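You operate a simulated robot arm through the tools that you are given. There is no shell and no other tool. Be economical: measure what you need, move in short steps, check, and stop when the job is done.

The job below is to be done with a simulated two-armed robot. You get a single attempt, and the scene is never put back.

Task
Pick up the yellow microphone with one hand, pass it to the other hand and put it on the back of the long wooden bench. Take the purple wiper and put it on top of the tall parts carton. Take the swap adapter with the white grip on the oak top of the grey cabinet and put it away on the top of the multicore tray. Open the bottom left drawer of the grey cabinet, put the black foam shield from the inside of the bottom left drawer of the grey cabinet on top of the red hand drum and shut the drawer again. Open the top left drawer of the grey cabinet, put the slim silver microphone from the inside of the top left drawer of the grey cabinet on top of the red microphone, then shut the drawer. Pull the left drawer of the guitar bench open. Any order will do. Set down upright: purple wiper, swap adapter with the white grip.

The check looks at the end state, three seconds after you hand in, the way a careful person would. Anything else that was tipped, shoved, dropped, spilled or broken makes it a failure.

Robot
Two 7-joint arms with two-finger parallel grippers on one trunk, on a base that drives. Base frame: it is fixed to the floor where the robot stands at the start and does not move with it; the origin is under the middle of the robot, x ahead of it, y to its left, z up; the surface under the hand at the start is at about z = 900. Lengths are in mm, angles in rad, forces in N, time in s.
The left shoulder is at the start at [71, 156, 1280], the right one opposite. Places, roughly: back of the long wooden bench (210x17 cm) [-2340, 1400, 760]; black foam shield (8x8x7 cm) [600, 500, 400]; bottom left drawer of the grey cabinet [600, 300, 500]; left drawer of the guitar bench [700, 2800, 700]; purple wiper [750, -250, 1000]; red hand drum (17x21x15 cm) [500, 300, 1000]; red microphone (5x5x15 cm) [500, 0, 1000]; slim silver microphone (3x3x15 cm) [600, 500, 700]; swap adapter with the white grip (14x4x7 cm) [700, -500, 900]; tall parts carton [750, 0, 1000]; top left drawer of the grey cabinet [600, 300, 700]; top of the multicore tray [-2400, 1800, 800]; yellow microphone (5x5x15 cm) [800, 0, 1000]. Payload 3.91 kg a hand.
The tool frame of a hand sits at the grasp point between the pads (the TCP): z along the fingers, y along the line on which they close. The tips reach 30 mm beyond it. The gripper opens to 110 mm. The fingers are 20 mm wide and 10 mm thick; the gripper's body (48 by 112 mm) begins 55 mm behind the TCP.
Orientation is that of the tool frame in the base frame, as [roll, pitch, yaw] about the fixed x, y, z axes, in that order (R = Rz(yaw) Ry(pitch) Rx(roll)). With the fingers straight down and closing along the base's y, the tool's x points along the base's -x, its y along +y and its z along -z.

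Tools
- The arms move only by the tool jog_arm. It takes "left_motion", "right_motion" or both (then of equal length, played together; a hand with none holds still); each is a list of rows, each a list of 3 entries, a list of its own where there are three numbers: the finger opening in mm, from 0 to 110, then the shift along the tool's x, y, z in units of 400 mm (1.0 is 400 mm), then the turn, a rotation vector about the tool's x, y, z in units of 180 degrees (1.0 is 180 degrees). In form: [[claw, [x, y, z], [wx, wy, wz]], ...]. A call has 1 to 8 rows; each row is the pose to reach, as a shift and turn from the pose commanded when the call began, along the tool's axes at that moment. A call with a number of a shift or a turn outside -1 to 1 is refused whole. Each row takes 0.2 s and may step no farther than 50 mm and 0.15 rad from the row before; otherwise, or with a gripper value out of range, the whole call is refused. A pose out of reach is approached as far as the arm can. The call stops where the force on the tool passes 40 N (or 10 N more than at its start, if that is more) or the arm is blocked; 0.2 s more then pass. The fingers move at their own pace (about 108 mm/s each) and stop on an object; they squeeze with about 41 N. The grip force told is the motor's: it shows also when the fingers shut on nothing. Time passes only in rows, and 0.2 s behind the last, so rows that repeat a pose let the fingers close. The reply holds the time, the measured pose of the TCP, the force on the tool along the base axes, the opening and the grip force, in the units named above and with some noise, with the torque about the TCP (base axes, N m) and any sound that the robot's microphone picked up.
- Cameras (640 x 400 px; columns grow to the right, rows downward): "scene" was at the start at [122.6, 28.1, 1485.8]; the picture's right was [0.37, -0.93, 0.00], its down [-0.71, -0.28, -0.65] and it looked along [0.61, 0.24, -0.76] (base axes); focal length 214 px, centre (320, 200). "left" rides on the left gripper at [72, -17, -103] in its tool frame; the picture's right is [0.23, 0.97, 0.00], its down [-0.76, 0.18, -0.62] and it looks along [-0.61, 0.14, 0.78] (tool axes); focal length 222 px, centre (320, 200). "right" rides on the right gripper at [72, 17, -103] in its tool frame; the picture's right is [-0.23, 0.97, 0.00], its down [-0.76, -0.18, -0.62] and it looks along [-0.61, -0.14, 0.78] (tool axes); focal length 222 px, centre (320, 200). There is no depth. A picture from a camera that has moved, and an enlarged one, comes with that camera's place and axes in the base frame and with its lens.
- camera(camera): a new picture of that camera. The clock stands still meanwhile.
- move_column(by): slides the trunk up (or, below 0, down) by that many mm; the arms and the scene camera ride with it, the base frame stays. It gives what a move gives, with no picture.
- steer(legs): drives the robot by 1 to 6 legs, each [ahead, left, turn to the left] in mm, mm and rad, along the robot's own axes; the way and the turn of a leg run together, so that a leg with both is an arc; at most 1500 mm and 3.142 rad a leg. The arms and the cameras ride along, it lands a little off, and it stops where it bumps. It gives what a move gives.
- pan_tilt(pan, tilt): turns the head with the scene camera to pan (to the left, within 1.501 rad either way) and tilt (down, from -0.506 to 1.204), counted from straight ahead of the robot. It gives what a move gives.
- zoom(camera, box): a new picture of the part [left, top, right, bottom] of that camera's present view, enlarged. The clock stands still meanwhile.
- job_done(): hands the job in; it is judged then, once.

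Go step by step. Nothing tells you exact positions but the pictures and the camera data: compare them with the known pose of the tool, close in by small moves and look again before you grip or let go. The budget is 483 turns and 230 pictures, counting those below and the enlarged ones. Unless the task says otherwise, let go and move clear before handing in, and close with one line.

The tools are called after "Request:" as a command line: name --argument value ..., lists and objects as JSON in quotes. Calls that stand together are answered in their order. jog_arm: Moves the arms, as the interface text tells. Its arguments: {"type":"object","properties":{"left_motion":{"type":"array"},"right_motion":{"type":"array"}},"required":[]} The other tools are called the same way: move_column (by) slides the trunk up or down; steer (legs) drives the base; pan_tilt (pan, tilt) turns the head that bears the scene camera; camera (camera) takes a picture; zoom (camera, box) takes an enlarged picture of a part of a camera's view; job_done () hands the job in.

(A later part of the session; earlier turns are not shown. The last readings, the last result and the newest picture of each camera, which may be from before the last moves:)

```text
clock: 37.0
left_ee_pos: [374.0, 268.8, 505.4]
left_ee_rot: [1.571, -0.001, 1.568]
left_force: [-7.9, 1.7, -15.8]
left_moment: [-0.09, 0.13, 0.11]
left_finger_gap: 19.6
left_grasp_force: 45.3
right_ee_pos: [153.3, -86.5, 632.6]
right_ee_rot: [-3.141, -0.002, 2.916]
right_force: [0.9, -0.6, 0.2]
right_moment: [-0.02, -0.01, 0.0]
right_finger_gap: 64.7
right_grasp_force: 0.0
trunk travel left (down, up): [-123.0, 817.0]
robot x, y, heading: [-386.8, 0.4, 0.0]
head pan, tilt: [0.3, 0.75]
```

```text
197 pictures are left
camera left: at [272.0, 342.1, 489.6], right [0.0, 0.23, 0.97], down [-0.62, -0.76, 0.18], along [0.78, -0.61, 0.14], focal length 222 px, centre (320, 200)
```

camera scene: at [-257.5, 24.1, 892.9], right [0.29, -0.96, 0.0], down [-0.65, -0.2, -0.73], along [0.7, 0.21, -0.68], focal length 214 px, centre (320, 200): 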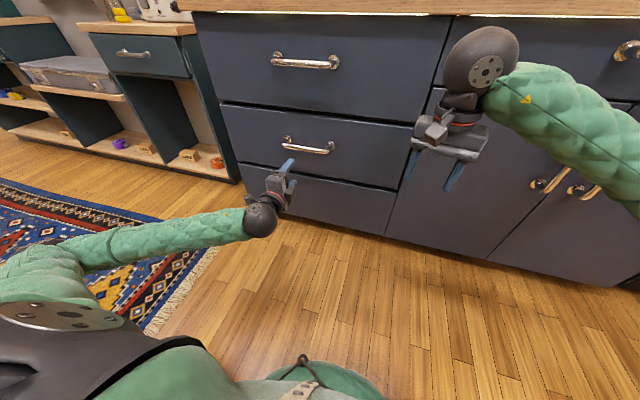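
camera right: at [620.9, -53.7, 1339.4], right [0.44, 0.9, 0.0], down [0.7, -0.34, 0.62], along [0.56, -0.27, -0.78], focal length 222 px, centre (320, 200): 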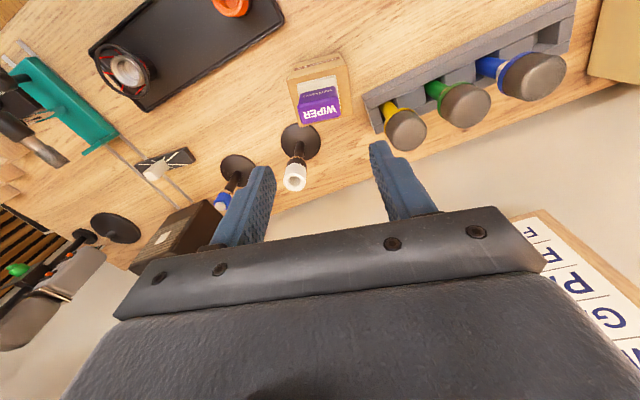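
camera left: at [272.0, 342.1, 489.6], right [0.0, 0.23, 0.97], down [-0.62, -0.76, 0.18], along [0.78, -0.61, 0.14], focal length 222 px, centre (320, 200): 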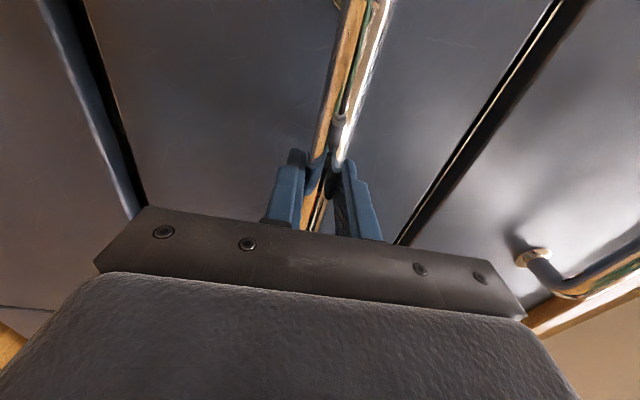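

Gripped. Pull the drawer out by about 150 mm with the arm.

Request:
jog_arm --left_motion '[[0, [0, -0.006, -0.04], [0, 0, 0]], [0, [0, -0.006, -0.1], [0, 0, 0]], [0, [0, -0.006, -0.18], [0, 0, 0]], [0, [0, -0.006, -0.26], [0, 0, 0]], [0, [0, -0.006, -0.34], [0, 0, 0]], [0, [0, -0.006, -0.4], [0, 0, 0]]]'

Request:
camera --camera "scene"

```text
clock: 38.5
left_ee_pos: [223.4, 270.3, 504.7]
left_ee_rot: [1.555, -0.002, 1.565]
left_force: [2.4, -1.1, 19.3]
left_moment: [-0.27, -0.22, -0.92]
left_finger_gap: 19.7
left_grasp_force: 44.9
left hand out of reach, approached as far as the arm can: row 6
right_ee_pos: [151.1, -87.4, 634.1]
right_ee_rot: [-3.14, 0.001, 2.916]
right_force: [0.5, -0.7, -0.3]
right_moment: [0.01, 0.01, 0.03]
right_finger_gap: 64.9
right_grasp_force: 0.0
trunk travel left (down, up): [-123.0, 817.0]
robot x, y, heading: [-386.5, -0.2, -0.002]
head pan, tilt: [0.3, 0.75]
stopped in row 6 (left hand): the force on the tool passed its limit at 43 N (the readings are from after the stop); the commanded pose is now the measured one
```

```text
196 pictures are left
camera scene: at [-258.1, 23.5, 892.9], right [0.29, -0.96, 0.0], down [-0.65, -0.2, -0.73], along [0.7, 0.21, -0.68], focal length 214 px, centre (320, 200)
```

scene: 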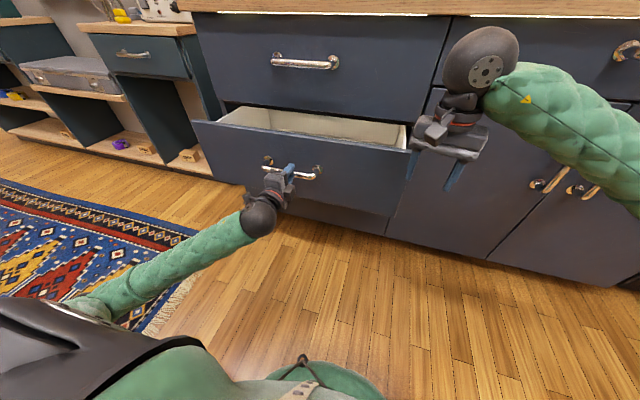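

The drawer is open 150 mm. I pull further by driving back 150 mm with the hand holding.

Request:
steer --legs '[[-150, 0, 0]]'

Request:
pan_tilt --pan 0.4 --tilt 0.6

Request:
camera --camera "scene"

```text
clock: 40.2
left_ee_pos: [73.9, 270.8, 505.2]
left_ee_rot: [1.552, -0.002, 1.566]
left_force: [-0.3, -1.1, 3.8]
left_moment: [-0.11, -0.17, 0.51]
left_finger_gap: 19.8
left_grasp_force: 45.3
right_ee_pos: [1.0, -86.9, 633.6]
right_ee_rot: [-3.141, 0.0, 2.914]
right_force: [0.0, 0.3, -0.5]
right_moment: [0.03, -0.03, 0.02]
right_finger_gap: 65.1
right_grasp_force: 0.0
trunk travel left (down, up): [-123.0, 817.0]
robot x, y, heading: [-535.1, 5.9, -0.001]
head pan, tilt: [0.3, 0.75]
stopped in leg 1: the force on the tool passed its limit at 42 N (the readings are from after the stop); the commanded pose is now the measured one
```

```text
clock: 40.9
left_ee_pos: [72.6, 270.5, 505.3]
left_ee_rot: [1.553, -0.003, 1.567]
left_force: [-1.1, -2.1, 5.4]
left_moment: [-0.15, -0.06, -0.3]
left_finger_gap: 19.6
left_grasp_force: 45.3
right_ee_pos: [0.0, -88.2, 634.4]
right_ee_rot: [3.141, -0.001, 2.914]
right_force: [0.1, -0.2, -0.6]
right_moment: [-0.02, 0.01, -0.01]
right_finger_gap: 65.0
right_grasp_force: 0.1
trunk travel left (down, up): [-123.0, 817.0]
robot x, y, heading: [-539.4, -0.6, -0.005]
head pan, tilt: [0.4, 0.6]
```

```text
195 pictures are left
camera scene: at [-406.2, 34.0, 905.7], right [0.39, -0.92, 0.0], down [-0.52, -0.22, -0.82], along [0.76, 0.32, -0.57], focal length 214 px, centre (320, 200)
```

scene: 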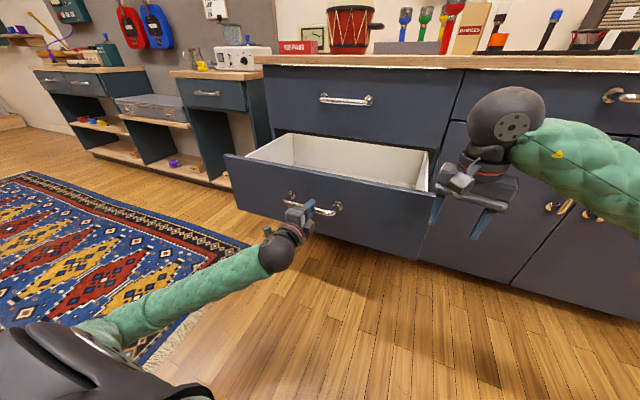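

The drawer is at its stop (300 mm). Release the handle, back away, and raise the trunk to look inside.

Request:
jog_arm --left_motion '[[70, [0, 0, 0], [0, 0, 0]], [70, [0, 0, 0], [0, 0, 0]], [70, [0, 0, -0.1], [0, 0, 0]], [70, [0, 0, -0.2], [0, 0, 0]]]'

Request:
move_column --by 400

Request:
pan_tilt --pan 0.4 --tilt 0.8

Request:
camera --camera "scene"

```text
clock: 41.9
left_ee_pos: [60.4, 276.0, 476.5]
left_ee_rot: [1.55, -0.002, 1.566]
left_force: [1.7, -3.3, 11.4]
left_moment: [0.02, -0.15, -0.07]
left_finger_gap: 75.7
left_grasp_force: 6.5
left hand out of reach, approached as far as the arm can: row 3, 4
right_ee_pos: [0.8, -87.2, 634.4]
right_ee_rot: [-3.141, 0.0, 2.916]
right_force: [-0.1, -0.6, -0.2]
right_moment: [0.02, 0.02, 0.02]
right_finger_gap: 65.2
right_grasp_force: 0.1
trunk travel left (down, up): [-123.0, 817.0]
robot x, y, heading: [-536.2, -2.6, -0.006]
head pan, tilt: [0.4, 0.6]
```

```text
clock: 43.1
left_ee_pos: [61.0, 275.5, 537.6]
left_ee_rot: [1.577, 0.001, 1.567]
left_force: [-1.8, 0.2, -32.9]
left_moment: [-0.02, 0.64, 0.39]
left_finger_gap: 86.2
left_grasp_force: 16.3
right_ee_pos: [2.0, -86.9, 708.4]
right_ee_rot: [-3.14, -0.002, 2.916]
right_force: [0.2, -0.9, -0.3]
right_moment: [0.0, 0.03, 0.04]
right_finger_gap: 64.9
right_grasp_force: 0.1
trunk travel left (down, up): [-197.0, 743.0]
robot x, y, heading: [-535.7, 4.2, -0.007]
head pan, tilt: [0.4, 0.6]
stopped: the force on the tool passed its limit at 51 N (the readings are from after the stop); the commanded pose is now the measured one
```

```text
clock: 43.9
left_ee_pos: [60.0, 276.6, 541.2]
left_ee_rot: [1.571, 0.0, 1.565]
left_force: [-2.1, 1.4, -41.0]
left_moment: [0.05, 0.84, 0.29]
left_finger_gap: 90.9
left_grasp_force: 21.3
right_ee_pos: [4.1, -86.8, 707.2]
right_ee_rot: [-3.139, -0.002, 2.916]
right_force: [-0.4, 0.5, 0.1]
right_moment: [0.02, 0.02, 0.01]
right_finger_gap: 65.1
right_grasp_force: 0.0
trunk travel left (down, up): [-197.0, 743.0]
robot x, y, heading: [-539.0, -4.0, -0.006]
head pan, tilt: [0.4, 0.799]
```

```text
194 pictures are left
camera scene: at [-411.3, 32.0, 962.7], right [0.39, -0.92, 0.0], down [-0.66, -0.28, -0.7], along [0.64, 0.27, -0.72], focal length 214 px, centre (320, 200)
```

scene: 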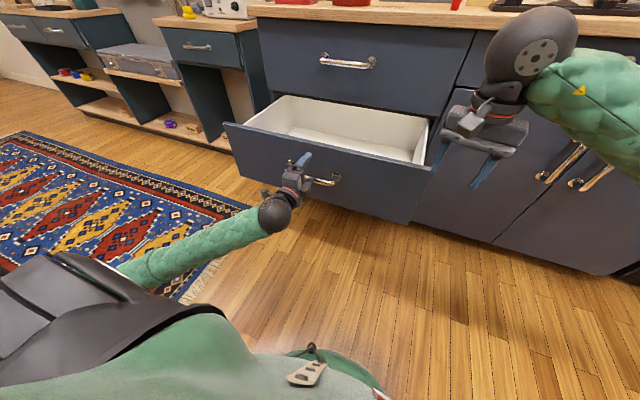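

The hand could not retreat (reach limit) and is pressing on the bar. Lower to free it, then drive back 90 mm to clear.

Request:
move_column --by -36

Request:
steer --legs '[[-90, 0, 0]]'

Request:
camera --camera "scene"

```text
clock: 44.7
left_ee_pos: [60.1, 276.5, 508.7]
left_ee_rot: [1.566, -0.002, 1.566]
left_force: [0.1, -0.1, 0.1]
left_moment: [0.0, 0.01, -0.03]
left_finger_gap: 70.1
left_grasp_force: 0.0
right_ee_pos: [2.1, -87.5, 673.2]
right_ee_rot: [-3.14, 0.001, 2.914]
right_force: [0.0, 0.6, 1.2]
right_moment: [-0.02, 0.01, 0.01]
right_finger_gap: 64.9
right_grasp_force: 0.1
trunk travel left (down, up): [-161.0, 779.0]
robot x, y, heading: [-537.7, -2.0, -0.007]
head pan, tilt: [0.4, 0.799]
```

```text
clock: 45.8
left_ee_pos: [-32.1, 276.9, 508.3]
left_ee_rot: [1.567, -0.002, 1.565]
left_force: [0.4, 0.4, -0.3]
left_moment: [0.03, 0.02, -0.02]
left_finger_gap: 69.9
left_grasp_force: 0.1
right_ee_pos: [-89.8, -86.8, 672.3]
right_ee_rot: [3.141, 0.0, 2.916]
right_force: [-0.1, -1.3, -0.4]
right_moment: [-0.02, 0.0, -0.02]
right_finger_gap: 64.7
right_grasp_force: 0.0
trunk travel left (down, up): [-161.0, 779.0]
robot x, y, heading: [-631.0, 3.2, -0.004]
head pan, tilt: [0.4, 0.799]
```

```text
193 pictures are left
camera scene: at [-504.8, 31.4, 927.2], right [0.39, -0.92, 0.0], down [-0.66, -0.28, -0.7], along [0.64, 0.27, -0.72], focal length 214 px, centre (320, 200)
```

scene: 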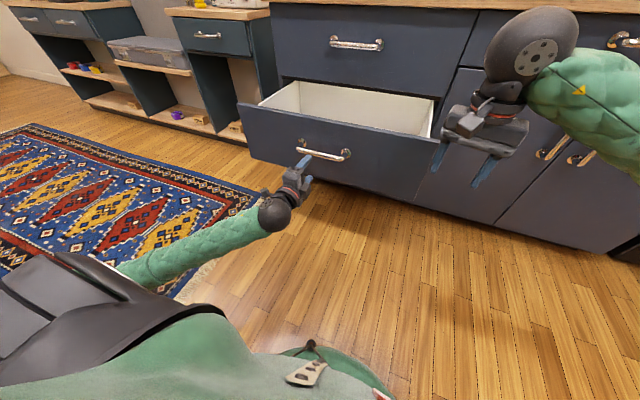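

Clear of the handle. Raise the trunk 400 + 380 mm and view the drawer inside.

Request:
move_column --by 400

Request:
move_column --by 250

Request:
camera --camera "scene"

```text
clock: 49.6
left_ee_pos: [-32.3, 278.7, 907.9]
left_ee_rot: [1.568, -0.002, 1.566]
left_force: [-0.9, -0.1, -0.7]
left_moment: [-0.01, 0.02, 0.02]
left_finger_gap: 69.9
left_grasp_force: 0.0
right_ee_pos: [-91.0, -86.7, 1073.4]
right_ee_rot: [-3.141, 0.001, 2.916]
right_force: [-0.4, -0.5, 0.6]
right_moment: [0.02, 0.01, -0.02]
right_finger_gap: 64.9
right_grasp_force: 0.1
trunk travel left (down, up): [-561.0, 379.0]
robot x, y, heading: [-631.3, -3.1, -0.002]
head pan, tilt: [0.4, 0.799]
```

```text
clock: 52.2
left_ee_pos: [-31.2, 276.9, 1156.8]
left_ee_rot: [1.567, -0.002, 1.565]
left_force: [-0.3, -0.4, -0.2]
left_moment: [0.0, 0.0, -0.03]
left_finger_gap: 70.2
left_grasp_force: 0.0
right_ee_pos: [-89.4, -86.6, 1322.8]
right_ee_rot: [3.141, 0.0, 2.917]
right_force: [-0.6, -0.3, -0.4]
right_moment: [-0.01, -0.02, -0.01]
right_finger_gap: 65.2
right_grasp_force: 0.0
trunk travel left (down, up): [-811.0, 129.0]
robot x, y, heading: [-630.2, 2.4, 0.001]
head pan, tilt: [0.4, 0.799]
```

```text
192 pictures are left
camera scene: at [-504.5, 31.5, 1577.1], right [0.39, -0.92, 0.0], down [-0.66, -0.28, -0.7], along [0.64, 0.27, -0.72], focal length 214 px, centre (320, 200)
```

scene: 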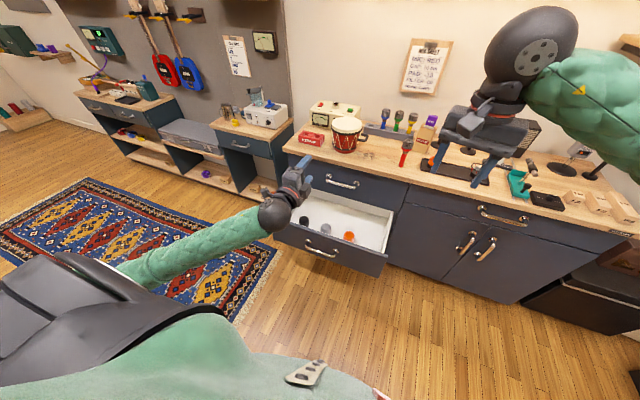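

Request:
zoom --camera "scene" --box '[260, 160, 420, 280]'

```text
3.33 times, centred on (340, 220) of scene
camera zoom: at [-504.5, 31.5, 1577.1], right [0.39, -0.92, 0.0], down [-0.66, -0.28, -0.7], along [0.64, 0.27, -0.72], focal length 715 px, centre (253, 133)
```

zoom: 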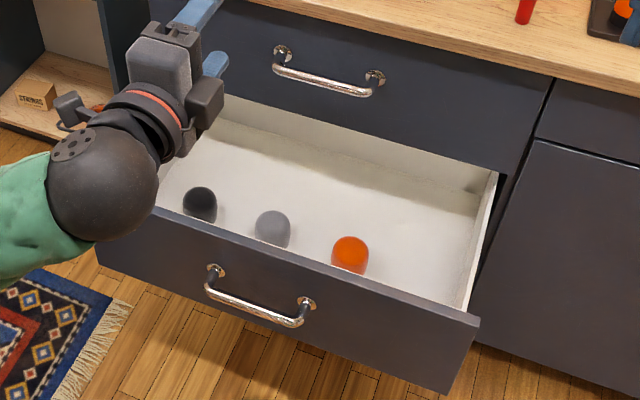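

The drawer holds three foam shields; black is the leftmost, about [284,475,435]. I turn the left hand back to pointing down and move the right hand outward.

Request:
jog_arm --left_motion '[[110, [0, 0, 0], [0.0275, 0.0275, -0.0275]], [110, [0, 0, 0], [0.055, 0.055, -0.055]], [110, [0, 0, 0], [0.0825, 0.0825, -0.0825]], [110, [0, 0, 0], [0.11, 0.11, -0.11]], [110, [0, 0, 0], [0.1375, 0.1375, -0.1375]], [110, [0, 0, 0], [0.165, 0.165, -0.165]], [110, [0, 0, 0], [0.1925, 0.1925, -0.1925]]]' --right_motion '[[65, [-0.016, -0.07, 0], [0, 0, 0]], [65, [-0.032, -0.14, 0], [0, 0, 0]], [65, [-0.048, -0.21, 0], [0, 0, 0]], [65, [-0.063, -0.28, 0], [0, 0, 0]], [65, [-0.079, -0.35, 0], [0, 0, 0]], [65, [-0.095, -0.42, 0], [0, 0, 0]], [65, [-0.11, -0.4875, 0], [0, 0, 0]]]'

Request:
jog_arm --left_motion '[[110, [0, 0, 0], [0.0275, 0.0275, -0.0275]], [110, [0, 0, 0], [0.055, 0.055, -0.055]], [110, [0, 0, 0], [0.0825, 0.0825, -0.0825]], [110, [0, 0, 0], [0.11, 0.11, -0.11]], [110, [0, 0, 0], [0.1375, 0.1375, -0.1375]], [110, [0, 0, 0], [0.165, 0.165, -0.165]], [110, [0, 0, 0], [0.1925, 0.1925, -0.1925]]]'

Request:
steer --legs '[[200, 0, 0]]'

Request:
camera --camera "left"

```text
clock: 53.8
left_ee_pos: [-33.2, 275.5, 1157.2]
left_ee_rot: [2.354, 0.338, 2.351]
left_force: [-0.6, -0.1, 0.0]
left_moment: [0.02, 0.01, 0.01]
left_finger_gap: 110.2
left_grasp_force: 0.1
left hand out of reach, approached as far as the arm can: row 1, 2, 3, 4, 5
right_ee_pos: [-89.7, -289.1, 1322.9]
right_ee_rot: [3.14, -0.001, 2.917]
right_force: [-0.9, -1.2, -0.6]
right_moment: [0.02, -0.02, -0.02]
right_finger_gap: 64.9
right_grasp_force: 0.1
trunk travel left (down, up): [-811.0, 129.0]
robot x, y, heading: [-631.9, 1.5, -0.006]
head pan, tilt: [0.4, 0.799]
```

```text
clock: 54.8
left_ee_pos: [-15.0, 388.8, 1123.2]
left_ee_rot: [2.592, 0.181, 2.842]
left_force: [-0.1, 0.5, 0.4]
left_moment: [-0.01, 0.02, -0.02]
left_finger_gap: 110.1
left_grasp_force: 0.0
left hand out of reach, approached as far as the arm can: row 3, 4
right_ee_pos: [-88.6, -282.6, 1323.5]
right_ee_rot: [-3.139, -0.003, 2.919]
right_force: [1.0, 0.2, 0.2]
right_moment: [0.0, 0.02, 0.01]
right_finger_gap: 64.9
right_grasp_force: 0.0
trunk travel left (down, up): [-811.0, 129.0]
robot x, y, heading: [-632.5, 1.5, 0.0]
head pan, tilt: [0.4, 0.799]
stopped in row 4 (left hand): the arm was blocked; the commanded pose is now the measured one
```

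```text
clock: 56.4
left_ee_pos: [185.6, 385.3, 1123.0]
left_ee_rot: [2.592, 0.182, 2.837]
left_force: [0.2, 0.4, 1.2]
left_moment: [0.03, 0.02, 0.04]
left_finger_gap: 110.3
left_grasp_force: 0.0
right_ee_pos: [110.5, -287.9, 1322.3]
right_ee_rot: [3.142, -0.001, 2.915]
right_force: [0.7, 0.4, 0.5]
right_moment: [-0.03, 0.02, 0.03]
right_finger_gap: 64.9
right_grasp_force: 0.0
trunk travel left (down, up): [-811.0, 129.0]
robot x, y, heading: [-431.7, 3.7, -0.008]
head pan, tilt: [0.4, 0.799]
```

```text
190 pictures are left
camera left: at [83.7, 344.3, 1189.2], right [-0.05, 0.89, 0.46], down [0.55, -0.36, 0.75], along [0.83, 0.29, -0.47], focal length 222 px, centre (320, 200)
```

left: 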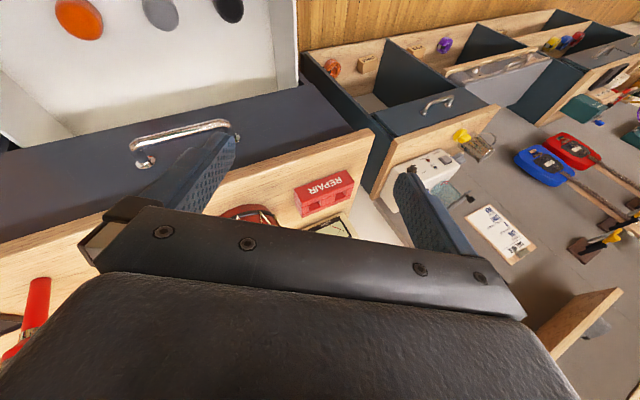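

The left arm got blocked close in, so I move it outward over the drawer while completing the rotation to straight down.

Request:
jog_arm --left_motion '[[110, [-0.08, 0.1, 0.08], [0, 0, 0]], [110, [-0.11, 0.14, 0.11], [0.0411, 0.0206, -0.0195]], [110, [-0.14, 0.18, 0.14], [0.0822, 0.0412, -0.039]], [110, [-0.172, 0.22, 0.172], [0.1232, 0.0618, -0.0585]], [110, [-0.172, 0.22, 0.172], [0.1643, 0.0824, -0.078]]]'

Request:
camera --camera "left"

```text
refused: row 1 steps farther than a row can; nothing moved
```

```text
189 pictures are left
camera left: at [83.7, 344.3, 1189.2], right [-0.05, 0.89, 0.46], down [0.55, -0.36, 0.75], along [0.83, 0.29, -0.47], focal length 222 px, centre (320, 200)
```

left: 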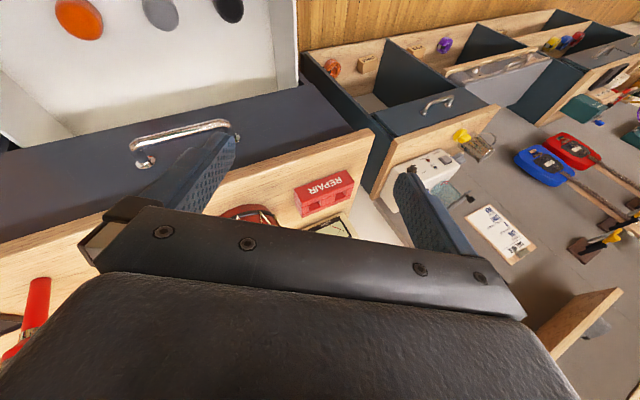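

Request:
jog_arm --left_motion '[[110, [-0.06, 0.075, 0.06], [0, 0, 0]], [110, [-0.1, 0.13, 0.1], [0.0411, 0.0206, -0.0195]], [110, [-0.14, 0.18, 0.14], [0.0822, 0.0412, -0.039]], [110, [-0.172, 0.22, 0.172], [0.1232, 0.0618, -0.0585]], [110, [-0.172, 0.22, 0.172], [0.1643, 0.0824, -0.078]]]'

Request:
camera --camera "left"

```text
refused: row 2 steps farther than a row can; nothing moved
```

```text
188 pictures are left
camera left: at [83.7, 344.3, 1189.2], right [-0.05, 0.89, 0.46], down [0.55, -0.36, 0.75], along [0.83, 0.29, -0.47], focal length 222 px, centre (320, 200)
```

left: 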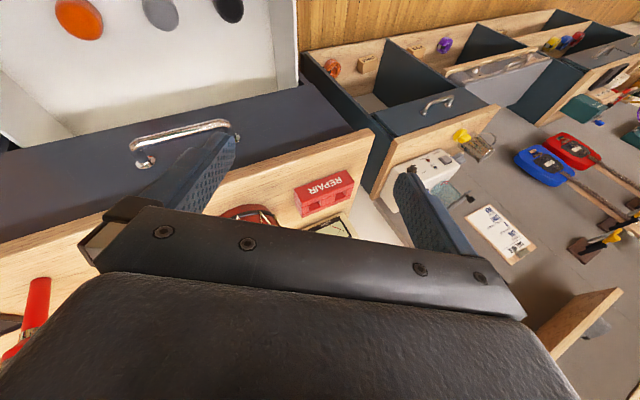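

Steps were slightly too big; I use six rows.

Request:
jog_arm --left_motion '[[110, [-0.055, 0.07, 0.055], [0, 0, 0]], [110, [-0.09, 0.12, 0.09], [0.033, 0.0165, -0.0156]], [110, [-0.13, 0.165, 0.13], [0.066, 0.033, -0.0312]], [110, [-0.172, 0.22, 0.172], [0.0986, 0.0494, -0.0468]], [110, [-0.172, 0.22, 0.172], [0.1314, 0.066, -0.0624]], [110, [-0.172, 0.22, 0.172], [0.1643, 0.0824, -0.078]]]'

```text
clock: 57.8
left_ee_pos: [286.6, 470.8, 1123.7]
left_ee_rot: [-3.141, 0.0, 3.14]
left_force: [-0.1, 1.1, -0.3]
left_moment: [0.01, 0.01, -0.03]
left_finger_gap: 110.1
left_grasp_force: 0.0
right_ee_pos: [110.4, -286.9, 1322.8]
right_ee_rot: [-3.141, 0.001, 2.914]
right_force: [0.1, -0.2, 0.2]
right_moment: [-0.01, 0.03, 0.01]
right_finger_gap: 64.9
right_grasp_force: 0.0
trunk travel left (down, up): [-811.0, 129.0]
robot x, y, heading: [-427.3, 2.1, -0.009]
head pan, tilt: [0.4, 0.799]
```

Now vertical over the drawer. Lower the trunk 400 mm and look.

Request:
move_column --by -400

Request:
camera --camera "left"

```text
clock: 61.6
left_ee_pos: [285.0, 470.8, 722.7]
left_ee_rot: [3.14, 0.002, 3.141]
left_force: [0.4, -0.5, -0.7]
left_moment: [-0.03, -0.04, 0.0]
left_finger_gap: 109.9
left_grasp_force: 0.2
right_ee_pos: [109.9, -286.8, 923.7]
right_ee_rot: [-3.141, 0.001, 2.916]
right_force: [0.3, -0.8, -0.1]
right_moment: [0.0, 0.02, -0.02]
right_finger_gap: 65.0
right_grasp_force: 0.1
trunk travel left (down, up): [-411.0, 529.0]
robot x, y, heading: [-431.5, -2.7, -0.009]
head pan, tilt: [0.4, 0.799]
```

```text
187 pictures are left
camera left: at [212.4, 453.0, 827.8], right [-0.23, 0.97, 0.0], down [0.76, 0.18, 0.62], along [0.61, 0.14, -0.78], focal length 222 px, centre (320, 200)
```

left: 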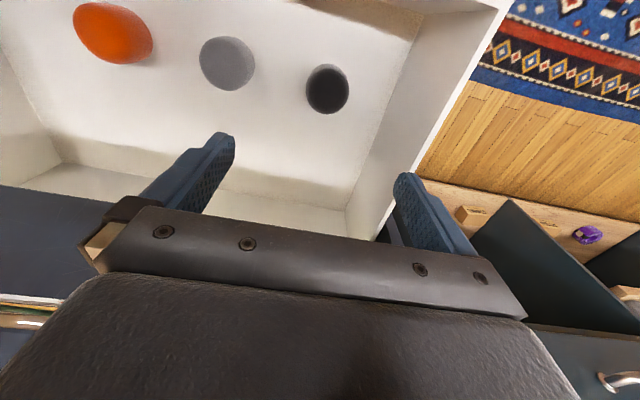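

The black shield is at about [294,484,420]. Align and lower the trunk most of the way, then check.

Request:
jog_arm --left_motion '[[110, [-0.0225, 0.0325, 0], [0, 0, 0]]]'

Request:
move_column --by -220

Request:
camera --camera "left"

```text
clock: 62.0
left_ee_pos: [295.0, 482.9, 722.9]
left_ee_rot: [3.14, 0.001, 3.141]
left_force: [0.3, 0.4, 0.5]
left_moment: [-0.01, -0.02, 0.0]
left_finger_gap: 110.1
left_grasp_force: 0.1
right_ee_pos: [110.2, -286.4, 923.2]
right_ee_rot: [3.14, -0.002, 2.915]
right_force: [-0.7, 0.3, -0.1]
right_moment: [-0.01, 0.03, 0.03]
right_finger_gap: 65.1
right_grasp_force: 0.1
trunk travel left (down, up): [-411.0, 529.0]
robot x, y, heading: [-424.3, 1.4, -0.005]
head pan, tilt: [0.4, 0.799]
```

```text
clock: 63.6
left_ee_pos: [296.5, 482.2, 555.6]
left_ee_rot: [-3.141, 0.008, 3.141]
left_force: [10.2, 1.0, 5.1]
left_moment: [-0.35, 0.19, 0.65]
left_finger_gap: 109.5
left_grasp_force: 0.0
right_ee_pos: [110.2, -286.4, 754.1]
right_ee_rot: [3.141, 0.001, 2.914]
right_force: [-1.1, -0.6, 0.3]
right_moment: [-0.02, 0.02, 0.0]
right_finger_gap: 64.8
right_grasp_force: 0.1
trunk travel left (down, up): [-246.0, 694.0]
robot x, y, heading: [-430.4, -3.1, -0.004]
head pan, tilt: [0.4, 0.799]
stopped: the force on the tool passed its limit at 57 N (the readings are from after the stop); the commanded pose is now the measured one
```

```text
186 pictures are left
camera left: at [222.8, 465.5, 659.8], right [-0.22, 0.97, 0.0], down [0.76, 0.18, 0.63], along [0.61, 0.14, -0.78], focal length 222 px, centre (320, 200)
```

left: 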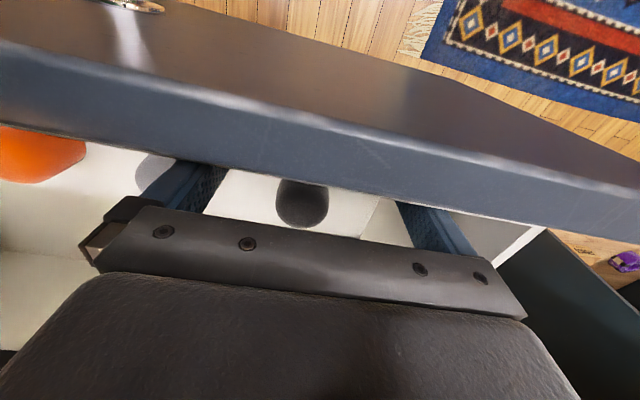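

The drawer appears to have been pushed partly closed by something during lowering. Check with the scene camera.

Request:
pan_tilt --pan 0.6 --tilt 0.8

Request:
camera --camera "scene"

```text
clock: 64.3
left_ee_pos: [297.4, 483.3, 556.6]
left_ee_rot: [3.14, 0.007, 3.138]
left_force: [0.2, -0.5, -0.2]
left_moment: [-0.02, 0.02, -0.01]
left_finger_gap: 110.3
left_grasp_force: 0.1
right_ee_pos: [110.2, -287.8, 757.0]
right_ee_rot: [3.141, -0.001, 2.915]
right_force: [0.4, 0.0, 0.2]
right_moment: [-0.01, 0.0, 0.01]
right_finger_gap: 65.0
right_grasp_force: 0.1
trunk travel left (down, up): [-246.0, 694.0]
robot x, y, heading: [-428.6, -1.6, -0.006]
head pan, tilt: [0.6, 0.799]
```

```text
185 pictures are left
camera scene: at [-311.9, 44.9, 1011.5], right [0.56, -0.83, 0.0], down [-0.59, -0.4, -0.7], along [0.58, 0.39, -0.72], focal length 214 px, centre (320, 200)
```

scene: 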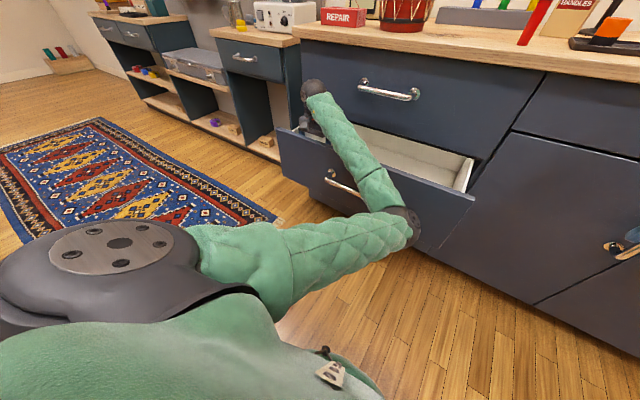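

The left elbow hangs low and pushed the drawer front. I'll raise the trunk 300 mm so that the arm reaches down straighter, then hook the drawer front from inside and pull it out again.

Request:
move_column --by 300

Request:
camera --camera "left"

Request:
camera --camera "scene"

```text
clock: 67.3
left_ee_pos: [297.7, 483.3, 857.3]
left_ee_rot: [3.14, 0.006, 3.138]
left_force: [0.0, -0.7, 0.1]
left_moment: [0.0, 0.0, 0.0]
left_finger_gap: 110.0
left_grasp_force: 0.1
right_ee_pos: [111.0, -286.8, 1055.7]
right_ee_rot: [3.141, -0.003, 2.916]
right_force: [0.7, 0.1, 0.0]
right_moment: [-0.01, 0.04, 0.03]
right_finger_gap: 64.9
right_grasp_force: 0.1
trunk travel left (down, up): [-546.0, 394.0]
robot x, y, heading: [-428.1, -1.0, -0.002]
head pan, tilt: [0.6, 0.799]
```

```text
184 pictures are left
camera left: at [223.6, 465.4, 961.8], right [-0.22, 0.97, 0.0], down [0.76, 0.17, 0.63], along [0.61, 0.14, -0.78], focal length 222 px, centre (320, 200)
```

left: 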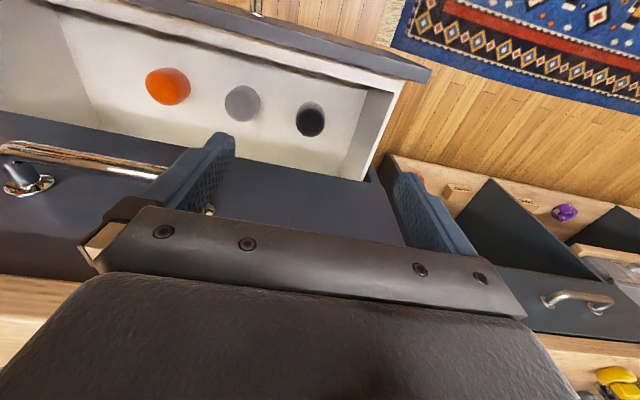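

```text
183 pictures are left
camera scene: at [-311.6, 44.9, 1311.5], right [0.56, -0.83, 0.0], down [-0.59, -0.4, -0.7], along [0.58, 0.39, -0.72], focal length 214 px, centre (320, 200)
```

scene: 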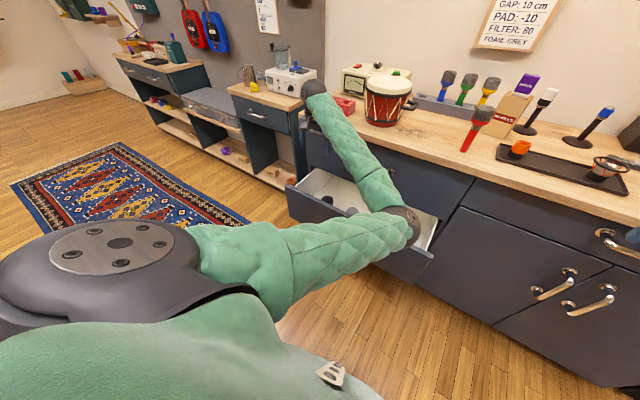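

Drawer front inner face is now about x=256. Lower the fingers inside behind it at x≈300.

Request:
jog_arm --left_motion '[[60, [0, 0, 0.12], [0, 0, 0]], [60, [0, 0, 0.24], [0, 0, 0]], [60, [0, 0, 0.36], [0, 0, 0]], [60, [0, 0, 0.48], [0, 0, 0]], [60, [0, 0, 0.6], [0, 0, 0]], [60, [0, 0, 0.7], [0, 0, 0]]]'

Request:
camera --camera "left"

Request:
camera --camera "scene"

```text
clock: 68.7
left_ee_pos: [299.6, 479.4, 574.9]
left_ee_rot: [3.141, 0.006, 3.134]
left_force: [-0.1, -0.2, -0.2]
left_moment: [-0.01, -0.03, 0.02]
left_finger_gap: 60.1
left_grasp_force: 0.1
right_ee_pos: [110.3, -287.0, 1056.3]
right_ee_rot: [3.141, -0.002, 2.915]
right_force: [-0.5, -0.5, -0.8]
right_moment: [0.01, 0.02, 0.01]
right_finger_gap: 65.3
right_grasp_force: 0.1
trunk travel left (down, up): [-546.0, 394.0]
robot x, y, heading: [-430.1, 1.8, -0.006]
head pan, tilt: [0.6, 0.799]
```

```text
182 pictures are left
camera left: at [226.1, 463.5, 680.0], right [-0.22, 0.98, 0.0], down [0.76, 0.17, 0.63], along [0.61, 0.14, -0.78], focal length 222 px, centre (320, 200)
```

left: 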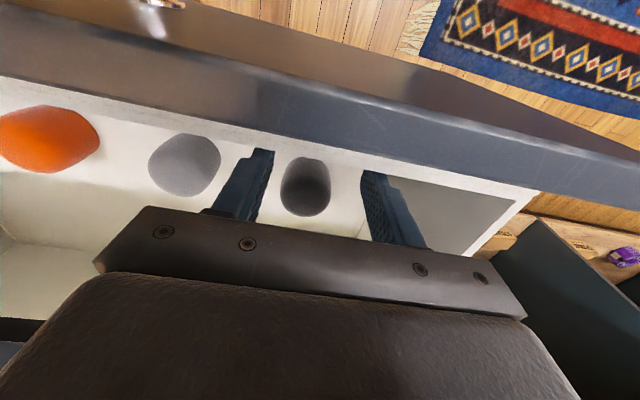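

```text
181 pictures are left
camera scene: at [-311.6, 45.1, 1311.6], right [0.56, -0.83, 0.0], down [-0.59, -0.4, -0.7], along [0.58, 0.39, -0.72], focal length 214 px, centre (320, 200)
```

scene: 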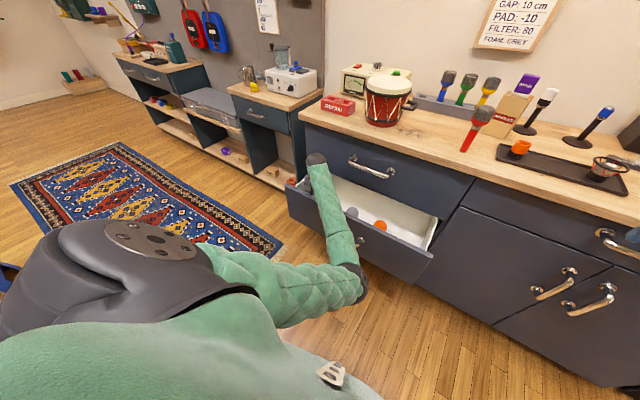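

Fingers are inside behind the front. Pull toward the robot.

Request:
jog_arm --left_motion '[[60, [0.06, 0, 0], [0, 0, 0]], [60, [0.14, 0, 0], [0, 0, 0]], [60, [0.22, 0, 0], [0, 0, 0]], [60, [0.3, 0, 0], [0, 0, 0]], [60, [0.36, 0, 0], [0, 0, 0]]]'

Request:
camera --camera "left"

Request:
camera --camera "scene"

```text
clock: 70.1
left_ee_pos: [170.3, 513.7, 608.9]
left_ee_rot: [3.098, 0.05, -3.125]
left_force: [-0.2, 0.0, 0.7]
left_moment: [0.0, -0.01, 0.02]
left_finger_gap: 59.7
left_grasp_force: 0.0
right_ee_pos: [111.3, -287.2, 1056.0]
right_ee_rot: [3.141, -0.005, 2.914]
right_force: [0.4, 0.4, 0.6]
right_moment: [-0.02, -0.01, -0.02]
right_finger_gap: 65.1
right_grasp_force: 0.0
trunk travel left (down, up): [-546.0, 394.0]
robot x, y, heading: [-428.6, 2.5, -0.007]
head pan, tilt: [0.6, 0.799]
stopped in row 5 (left hand): the arm was blocked; the commanded pose is now the measured one
```

```text
180 pictures are left
camera left: at [92.8, 491.2, 709.1], right [-0.24, 0.97, 0.03], down [0.73, 0.16, 0.67], along [0.64, 0.19, -0.74], focal length 222 px, centre (320, 200)
```

left: 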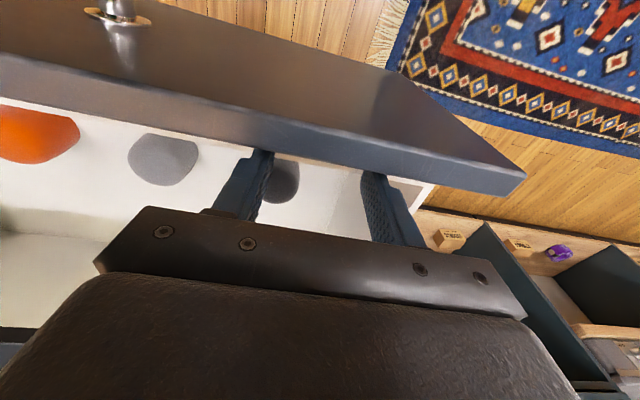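

```text
179 pictures are left
camera scene: at [-311.5, 45.0, 1311.6], right [0.56, -0.83, 0.0], down [-0.59, -0.4, -0.7], along [0.58, 0.39, -0.72], focal length 214 px, centre (320, 200)
```

scene: 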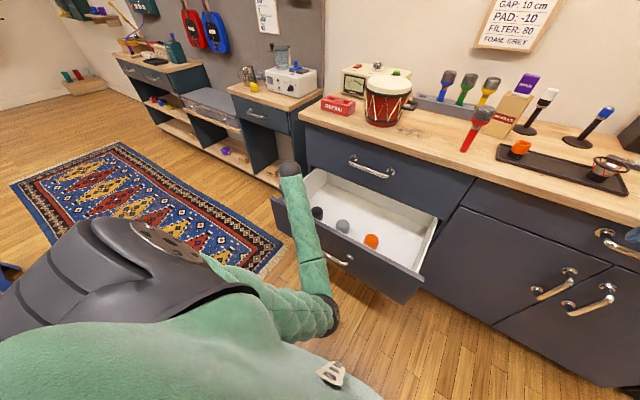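

Drawer is open again. Raise the hand slightly, straighten it, and move forward over the black shield.

Request:
jog_arm --left_motion '[[60, [-0.05, -0.02, -0.05], [0.007, 0.008, 0.003]], [60, [-0.12, -0.04, -0.1], [0.0137, 0.0159, 0.0053]], [110, [-0.2, -0.06, -0.15], [0.0137, 0.0159, 0.0053]], [110, [-0.29, -0.075, -0.15], [0.0137, 0.0159, 0.0053]]]'

Request:
camera --camera "left"

```text
clock: 71.1
left_ee_pos: [284.0, 483.6, 672.5]
left_ee_rot: [-3.139, -0.004, 3.14]
left_force: [0.1, -0.2, -0.8]
left_moment: [-0.03, -0.04, -0.03]
left_finger_gap: 110.0
left_grasp_force: 0.1
right_ee_pos: [109.9, -285.5, 1057.2]
right_ee_rot: [-3.14, -0.002, 2.915]
right_force: [0.4, 0.1, 0.3]
right_moment: [0.01, 0.02, 0.02]
right_finger_gap: 64.8
right_grasp_force: 0.1
trunk travel left (down, up): [-546.0, 394.0]
robot x, y, heading: [-430.1, 1.9, -0.006]
head pan, tilt: [0.6, 0.799]
```

```text
178 pictures are left
camera left: at [212.1, 465.8, 776.4], right [-0.23, 0.97, 0.0], down [0.76, 0.18, 0.62], along [0.6, 0.14, -0.78], focal length 222 px, centre (320, 200)
```

left: 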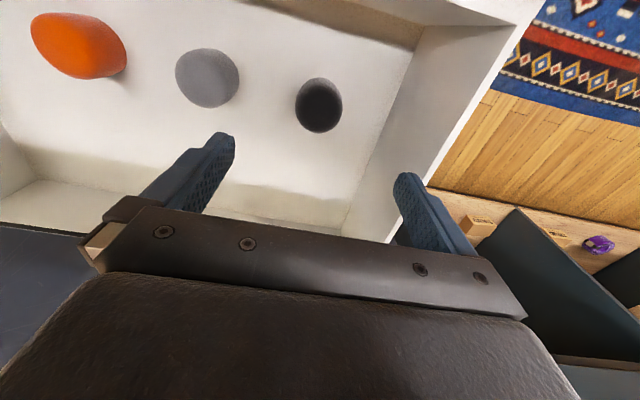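

Shield at [304,487,420]. Descend to about z=470 and check.

Request:
jog_arm --left_motion '[[110, [-0.05, 0.008, 0.1], [0, 0, 0]], [110, [-0.05, 0.008, 0.2], [0, 0, 0]], [110, [-0.05, 0.008, 0.3], [0, 0, 0]], [110, [-0.05, 0.008, 0.4], [0, 0, 0]], [110, [-0.05, 0.008, 0.5], [0, 0, 0]]]'

Request:
camera --camera "left"

Request:
camera --camera "scene"

```text
clock: 72.5
left_ee_pos: [319.9, 482.6, 506.5]
left_ee_rot: [3.124, 0.044, 3.136]
left_force: [0.6, 1.0, -0.5]
left_moment: [0.02, 0.04, 0.01]
left_finger_gap: 109.7
left_grasp_force: 0.1
right_ee_pos: [105.8, -294.2, 1058.3]
right_ee_rot: [3.134, -0.001, 2.913]
right_force: [1.6, 0.1, -0.5]
right_moment: [0.03, 0.06, -0.02]
right_finger_gap: 65.0
right_grasp_force: 0.1
trunk travel left (down, up): [-546.0, 394.0]
robot x, y, heading: [-429.9, 0.7, -0.007]
head pan, tilt: [0.6, 0.799]
stopped in row 5 (left hand): the arm was blocked; the commanded pose is now the measured one
```

```text
177 pictures are left
camera left: at [241.8, 463.4, 607.9], right [-0.22, 0.97, 0.01], down [0.73, 0.16, 0.66], along [0.64, 0.15, -0.75], focal length 222 px, centre (320, 200)
```

left: 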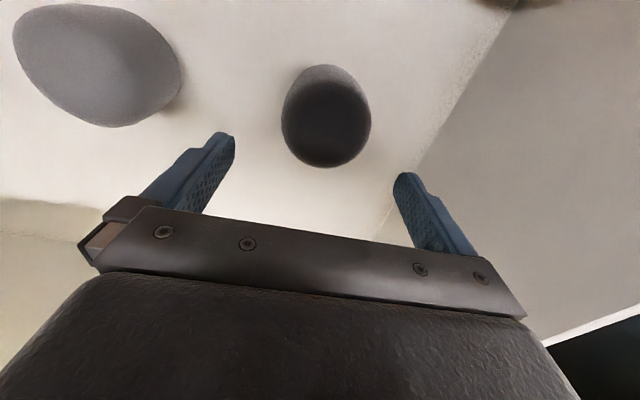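

```text
176 pictures are left
camera scene: at [-316.7, 36.9, 1313.6], right [0.56, -0.83, 0.0], down [-0.59, -0.4, -0.7], along [0.58, 0.39, -0.71], focal length 214 px, centre (320, 200)
```

scene: 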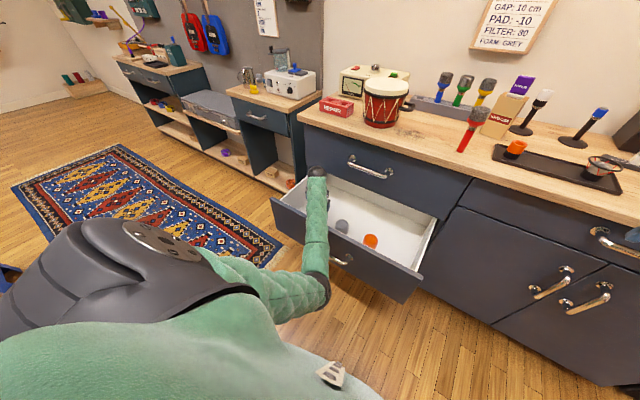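

The left forearm is catching on the drawer rim because its elbow is low. I'll lift it out and use the right arm (elbow outward) instead, shifting the robot left.

Request:
jog_arm --left_motion '[[110, [0, 0, -0.1], [0, 0, 0]], [110, [0, 0, -0.2], [0, 0, 0]], [110, [0, 0, -0.3], [0, 0, 0]], [110, [0, 0, -0.42], [0, 0, 0]], [110, [0, 0, -0.54], [0, 0, 0]]]'

Request:
move_column --by 300

Request:
camera --camera "scene"

```text
clock: 73.7
left_ee_pos: [306.2, 484.3, 702.8]
left_ee_rot: [3.137, 0.017, 3.142]
left_force: [-0.8, 0.3, 0.1]
left_moment: [-0.04, -0.01, -0.03]
left_finger_gap: 110.0
left_grasp_force: 0.0
right_ee_pos: [109.6, -286.4, 1056.8]
right_ee_rot: [-3.14, -0.001, 2.915]
right_force: [-0.1, 0.1, -0.1]
right_moment: [0.01, 0.0, 0.03]
right_finger_gap: 64.8
right_grasp_force: 0.0
trunk travel left (down, up): [-546.0, 394.0]
robot x, y, heading: [-432.5, -0.6, -0.002]
head pan, tilt: [0.6, 0.799]
```

```text
clock: 76.7
left_ee_pos: [307.6, 482.2, 1003.2]
left_ee_rot: [3.138, 0.019, 3.141]
left_force: [-0.5, -0.2, 0.3]
left_moment: [-0.02, 0.0, 0.03]
left_finger_gap: 110.0
left_grasp_force: 0.1
right_ee_pos: [111.0, -288.3, 1356.3]
right_ee_rot: [3.139, -0.001, 2.913]
right_force: [0.0, 0.3, 0.4]
right_moment: [0.01, -0.02, 0.01]
right_finger_gap: 64.7
right_grasp_force: 0.0
trunk travel left (down, up): [-846.0, 94.0]
robot x, y, heading: [-428.8, 0.4, -0.005]
head pan, tilt: [0.6, 0.799]
```

```text
175 pictures are left
camera scene: at [-311.4, 44.0, 1611.5], right [0.56, -0.83, 0.0], down [-0.59, -0.4, -0.7], along [0.58, 0.39, -0.72], focal length 214 px, centre (320, 200)
```

scene: 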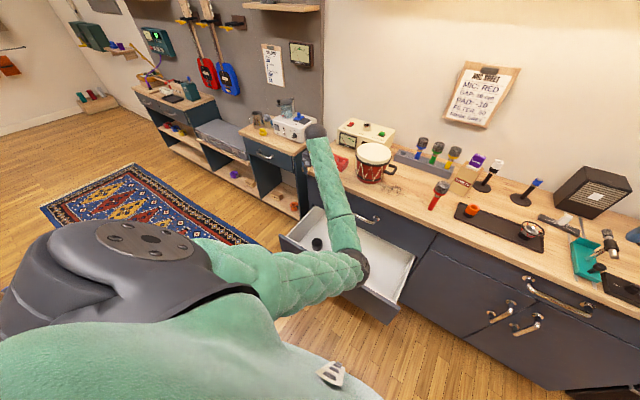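

I raise the left hand toward its original relative pose to see how its elbow settles.

Request:
jog_arm --left_motion '[[110, [0.01, 0, -0.12], [0, 0, 0]], [110, [0.02, 0, -0.24], [0, 0, 0]], [110, [0.03, 0.0, -0.36], [0, 0, 0]], [110, [0.05, 0.0, -0.48], [0, 0, 0]], [110, [0.08, 0.0, -0.6], [0, 0, 0]], [110, [0.12, 0.0, -0.72], [0, 0, 0]], [110, [0.16, 0.0, -0.83], [0, 0, 0]], [110, [0.2, 0.0, -0.94], [0, 0, 0]]]'

Request:
pan_tilt --pan 1.2 --tilt 0.4

Request:
camera --camera "scene"

```text
refused: row 6 steps farther than a row can; nothing moved
```

```text
clock: 77.7
left_ee_pos: [308.3, 483.3, 1003.7]
left_ee_rot: [3.137, 0.02, -3.141]
left_force: [-1.0, 0.4, -0.7]
left_moment: [0.03, -0.02, 0.02]
left_finger_gap: 110.3
left_grasp_force: 0.1
right_ee_pos: [109.5, -287.7, 1355.8]
right_ee_rot: [3.14, -0.002, 2.913]
right_force: [-0.2, -0.8, 0.4]
right_moment: [0.0, 0.03, 0.03]
right_finger_gap: 65.1
right_grasp_force: 0.0
trunk travel left (down, up): [-846.0, 94.0]
robot x, y, heading: [-430.6, 0.9, -0.01]
head pan, tilt: [1.201, 0.4]
```

```text
174 pictures are left
camera scene: at [-344.3, 85.0, 1646.7], right [0.93, -0.37, 0.0], down [-0.14, -0.36, -0.92], along [0.34, 0.86, -0.39], focal length 214 px, centre (320, 200)
```

scene: 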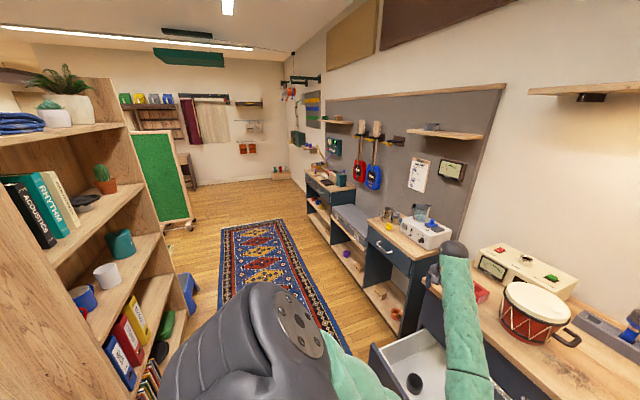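

Request:
jog_arm --left_motion '[[110, [0.01, 0, -0.12], [0, 0, 0]], [110, [0.02, 0, -0.24], [0, 0, 0]], [110, [0.03, 0.0, -0.36], [0, 0, 0]], [110, [0.05, 0.0, -0.48], [0, 0, 0]], [110, [0.08, 0.0, -0.59], [0, 0, 0]], [110, [0.12, 0.0, -0.69], [0, 0, 0]], [110, [0.16, 0.0, -0.79], [0, 0, 0]], [110, [0.2, 0.0, -0.89], [0, 0, 0]]]'

Request:
camera --camera "scene"

```text
clock: 79.5
left_ee_pos: [223.9, 498.6, 1356.5]
left_ee_rot: [3.135, 0.019, 3.138]
left_force: [-0.6, -0.1, 0.3]
left_moment: [0.01, -0.02, -0.02]
left_finger_gap: 110.1
left_grasp_force: 0.1
left hand out of reach, approached as far as the arm can: row 6, 7, 8
right_ee_pos: [107.7, -289.5, 1357.2]
right_ee_rot: [3.141, -0.003, 2.912]
right_force: [-0.6, -0.4, -0.8]
right_moment: [0.0, -0.01, 0.04]
right_finger_gap: 64.9
right_grasp_force: 0.1
trunk travel left (down, up): [-846.0, 94.0]
robot x, y, heading: [-430.5, -1.9, -0.007]
head pan, tilt: [1.201, 0.4]
```

```text
173 pictures are left
camera scene: at [-345.8, 84.6, 1646.7], right [0.93, -0.37, 0.0], down [-0.14, -0.36, -0.92], along [0.34, 0.86, -0.39], focal length 214 px, centre (320, 200)
```

scene: 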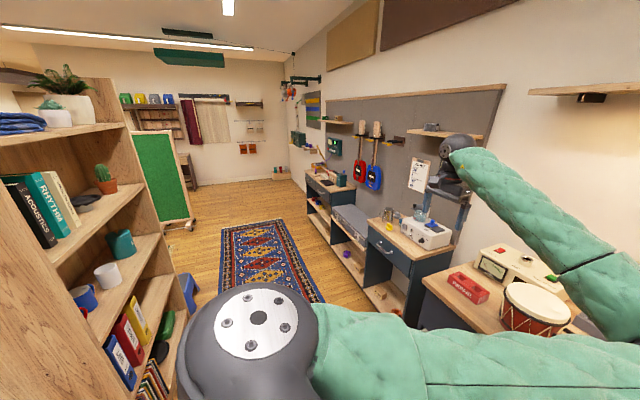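

The left elbow flipped inward. I'll reverse the earlier motion loop to restore it: first go close-in low, turn forward there, then out and up, then turn down again.

Request:
jog_arm --left_motion '[[110, [0.018, -0.054, 0.098], [0, 0, 0]], [110, [0.037, -0.109, 0.196], [0, 0, 0]], [110, [0.055, -0.163, 0.294], [0, 0, 0]], [110, [0.074, -0.218, 0.392], [0, 0, 0]], [110, [0.0925, -0.2725, 0.49], [0, 0, 0]]]'

Request:
jog_arm --left_motion '[[110, [0, 0, 0], [-0.0275, -0.0275, 0.0275]], [110, [0, 0, 0], [-0.055, -0.055, 0.055]], [110, [0, 0, 0], [-0.0825, -0.0825, 0.0825]], [110, [0, 0, 0], [-0.11, -0.11, 0.11]], [110, [0, 0, 0], [-0.1375, -0.1375, 0.1375]], [110, [0, 0, 0], [-0.165, -0.165, 0.165]], [110, [0, 0, 0], [-0.1925, -0.1925, 0.1925]]]'

Request:
jog_arm --left_motion '[[110, [0, 0, 0], [-0.0275, -0.0275, 0.0275]], [110, [0, 0, 0], [-0.055, -0.055, 0.055]], [110, [0, 0, 0], [-0.0825, -0.0825, 0.0825]], [110, [0, 0, 0], [-0.11, -0.11, 0.11]], [110, [0, 0, 0], [-0.1375, -0.1375, 0.1375]], [110, [0, 0, 0], [-0.165, -0.165, 0.165]], [110, [0, 0, 0], [-0.1925, -0.1925, 0.1925]]]'

Request:
camera --camera "scene"

```text
clock: 80.7
left_ee_pos: [228.0, 488.5, 1159.4]
left_ee_rot: [3.134, 0.019, 3.141]
left_force: [0.8, 0.1, -0.1]
left_moment: [-0.01, 0.0, -0.02]
left_finger_gap: 109.9
left_grasp_force: 0.1
left hand out of reach, approached as far as the arm can: row 1, 2, 3, 4, 5
right_ee_pos: [110.1, -288.2, 1357.3]
right_ee_rot: [-3.141, -0.001, 2.911]
right_force: [0.0, -0.4, 0.3]
right_moment: [0.02, 0.03, -0.03]
right_finger_gap: 64.7
right_grasp_force: 0.1
trunk travel left (down, up): [-846.0, 94.0]
robot x, y, heading: [-425.2, 0.7, -0.006]
head pan, tilt: [1.201, 0.4]
```

```text
clock: 81.9
left_ee_pos: [244.4, 515.2, 1245.4]
left_ee_rot: [2.529, 0.427, 2.631]
left_force: [0.1, -0.2, 0.4]
left_moment: [0.0, -0.02, -0.02]
left_finger_gap: 109.8
left_grasp_force: 0.1
right_ee_pos: [110.3, -287.2, 1356.8]
right_ee_rot: [-3.139, -0.002, 2.912]
right_force: [1.0, -0.5, 0.1]
right_moment: [-0.01, -0.02, -0.02]
right_finger_gap: 64.9
right_grasp_force: 0.1
trunk travel left (down, up): [-846.0, 94.0]
robot x, y, heading: [-428.1, 0.6, -0.009]
head pan, tilt: [1.201, 0.4]
stopped in row 6 (left hand): the arm was blocked; the commanded pose is now the measured one
```

```text
clock: 83.5
left_ee_pos: [243.9, 513.5, 1243.5]
left_ee_rot: [1.617, 0.178, 1.78]
left_force: [0.4, 0.2, 0.6]
left_moment: [0.0, 0.05, -0.01]
left_finger_gap: 109.9
left_grasp_force: 0.0
right_ee_pos: [109.7, -286.8, 1357.5]
right_ee_rot: [-3.141, 0.002, 2.912]
right_force: [0.2, 0.1, -0.8]
right_moment: [-0.04, -0.02, 0.0]
right_finger_gap: 64.9
right_grasp_force: 0.1
trunk travel left (down, up): [-846.0, 94.0]
robot x, y, heading: [-429.0, 1.7, -0.01]
head pan, tilt: [1.201, 0.4]
```

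```text
172 pictures are left
camera scene: at [-346.0, 87.3, 1646.8], right [0.93, -0.37, 0.0], down [-0.14, -0.36, -0.92], along [0.34, 0.86, -0.39], focal length 214 px, centre (320, 200)
```

scene: 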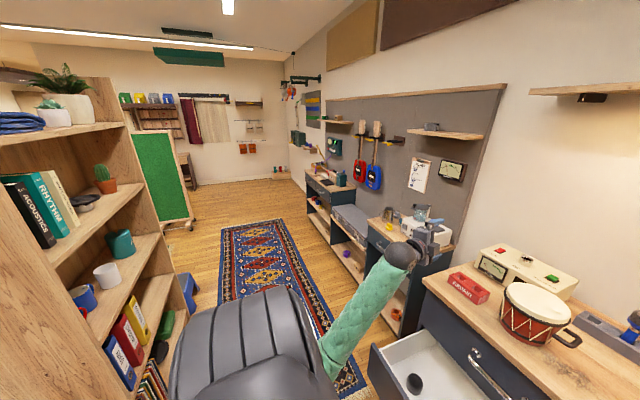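

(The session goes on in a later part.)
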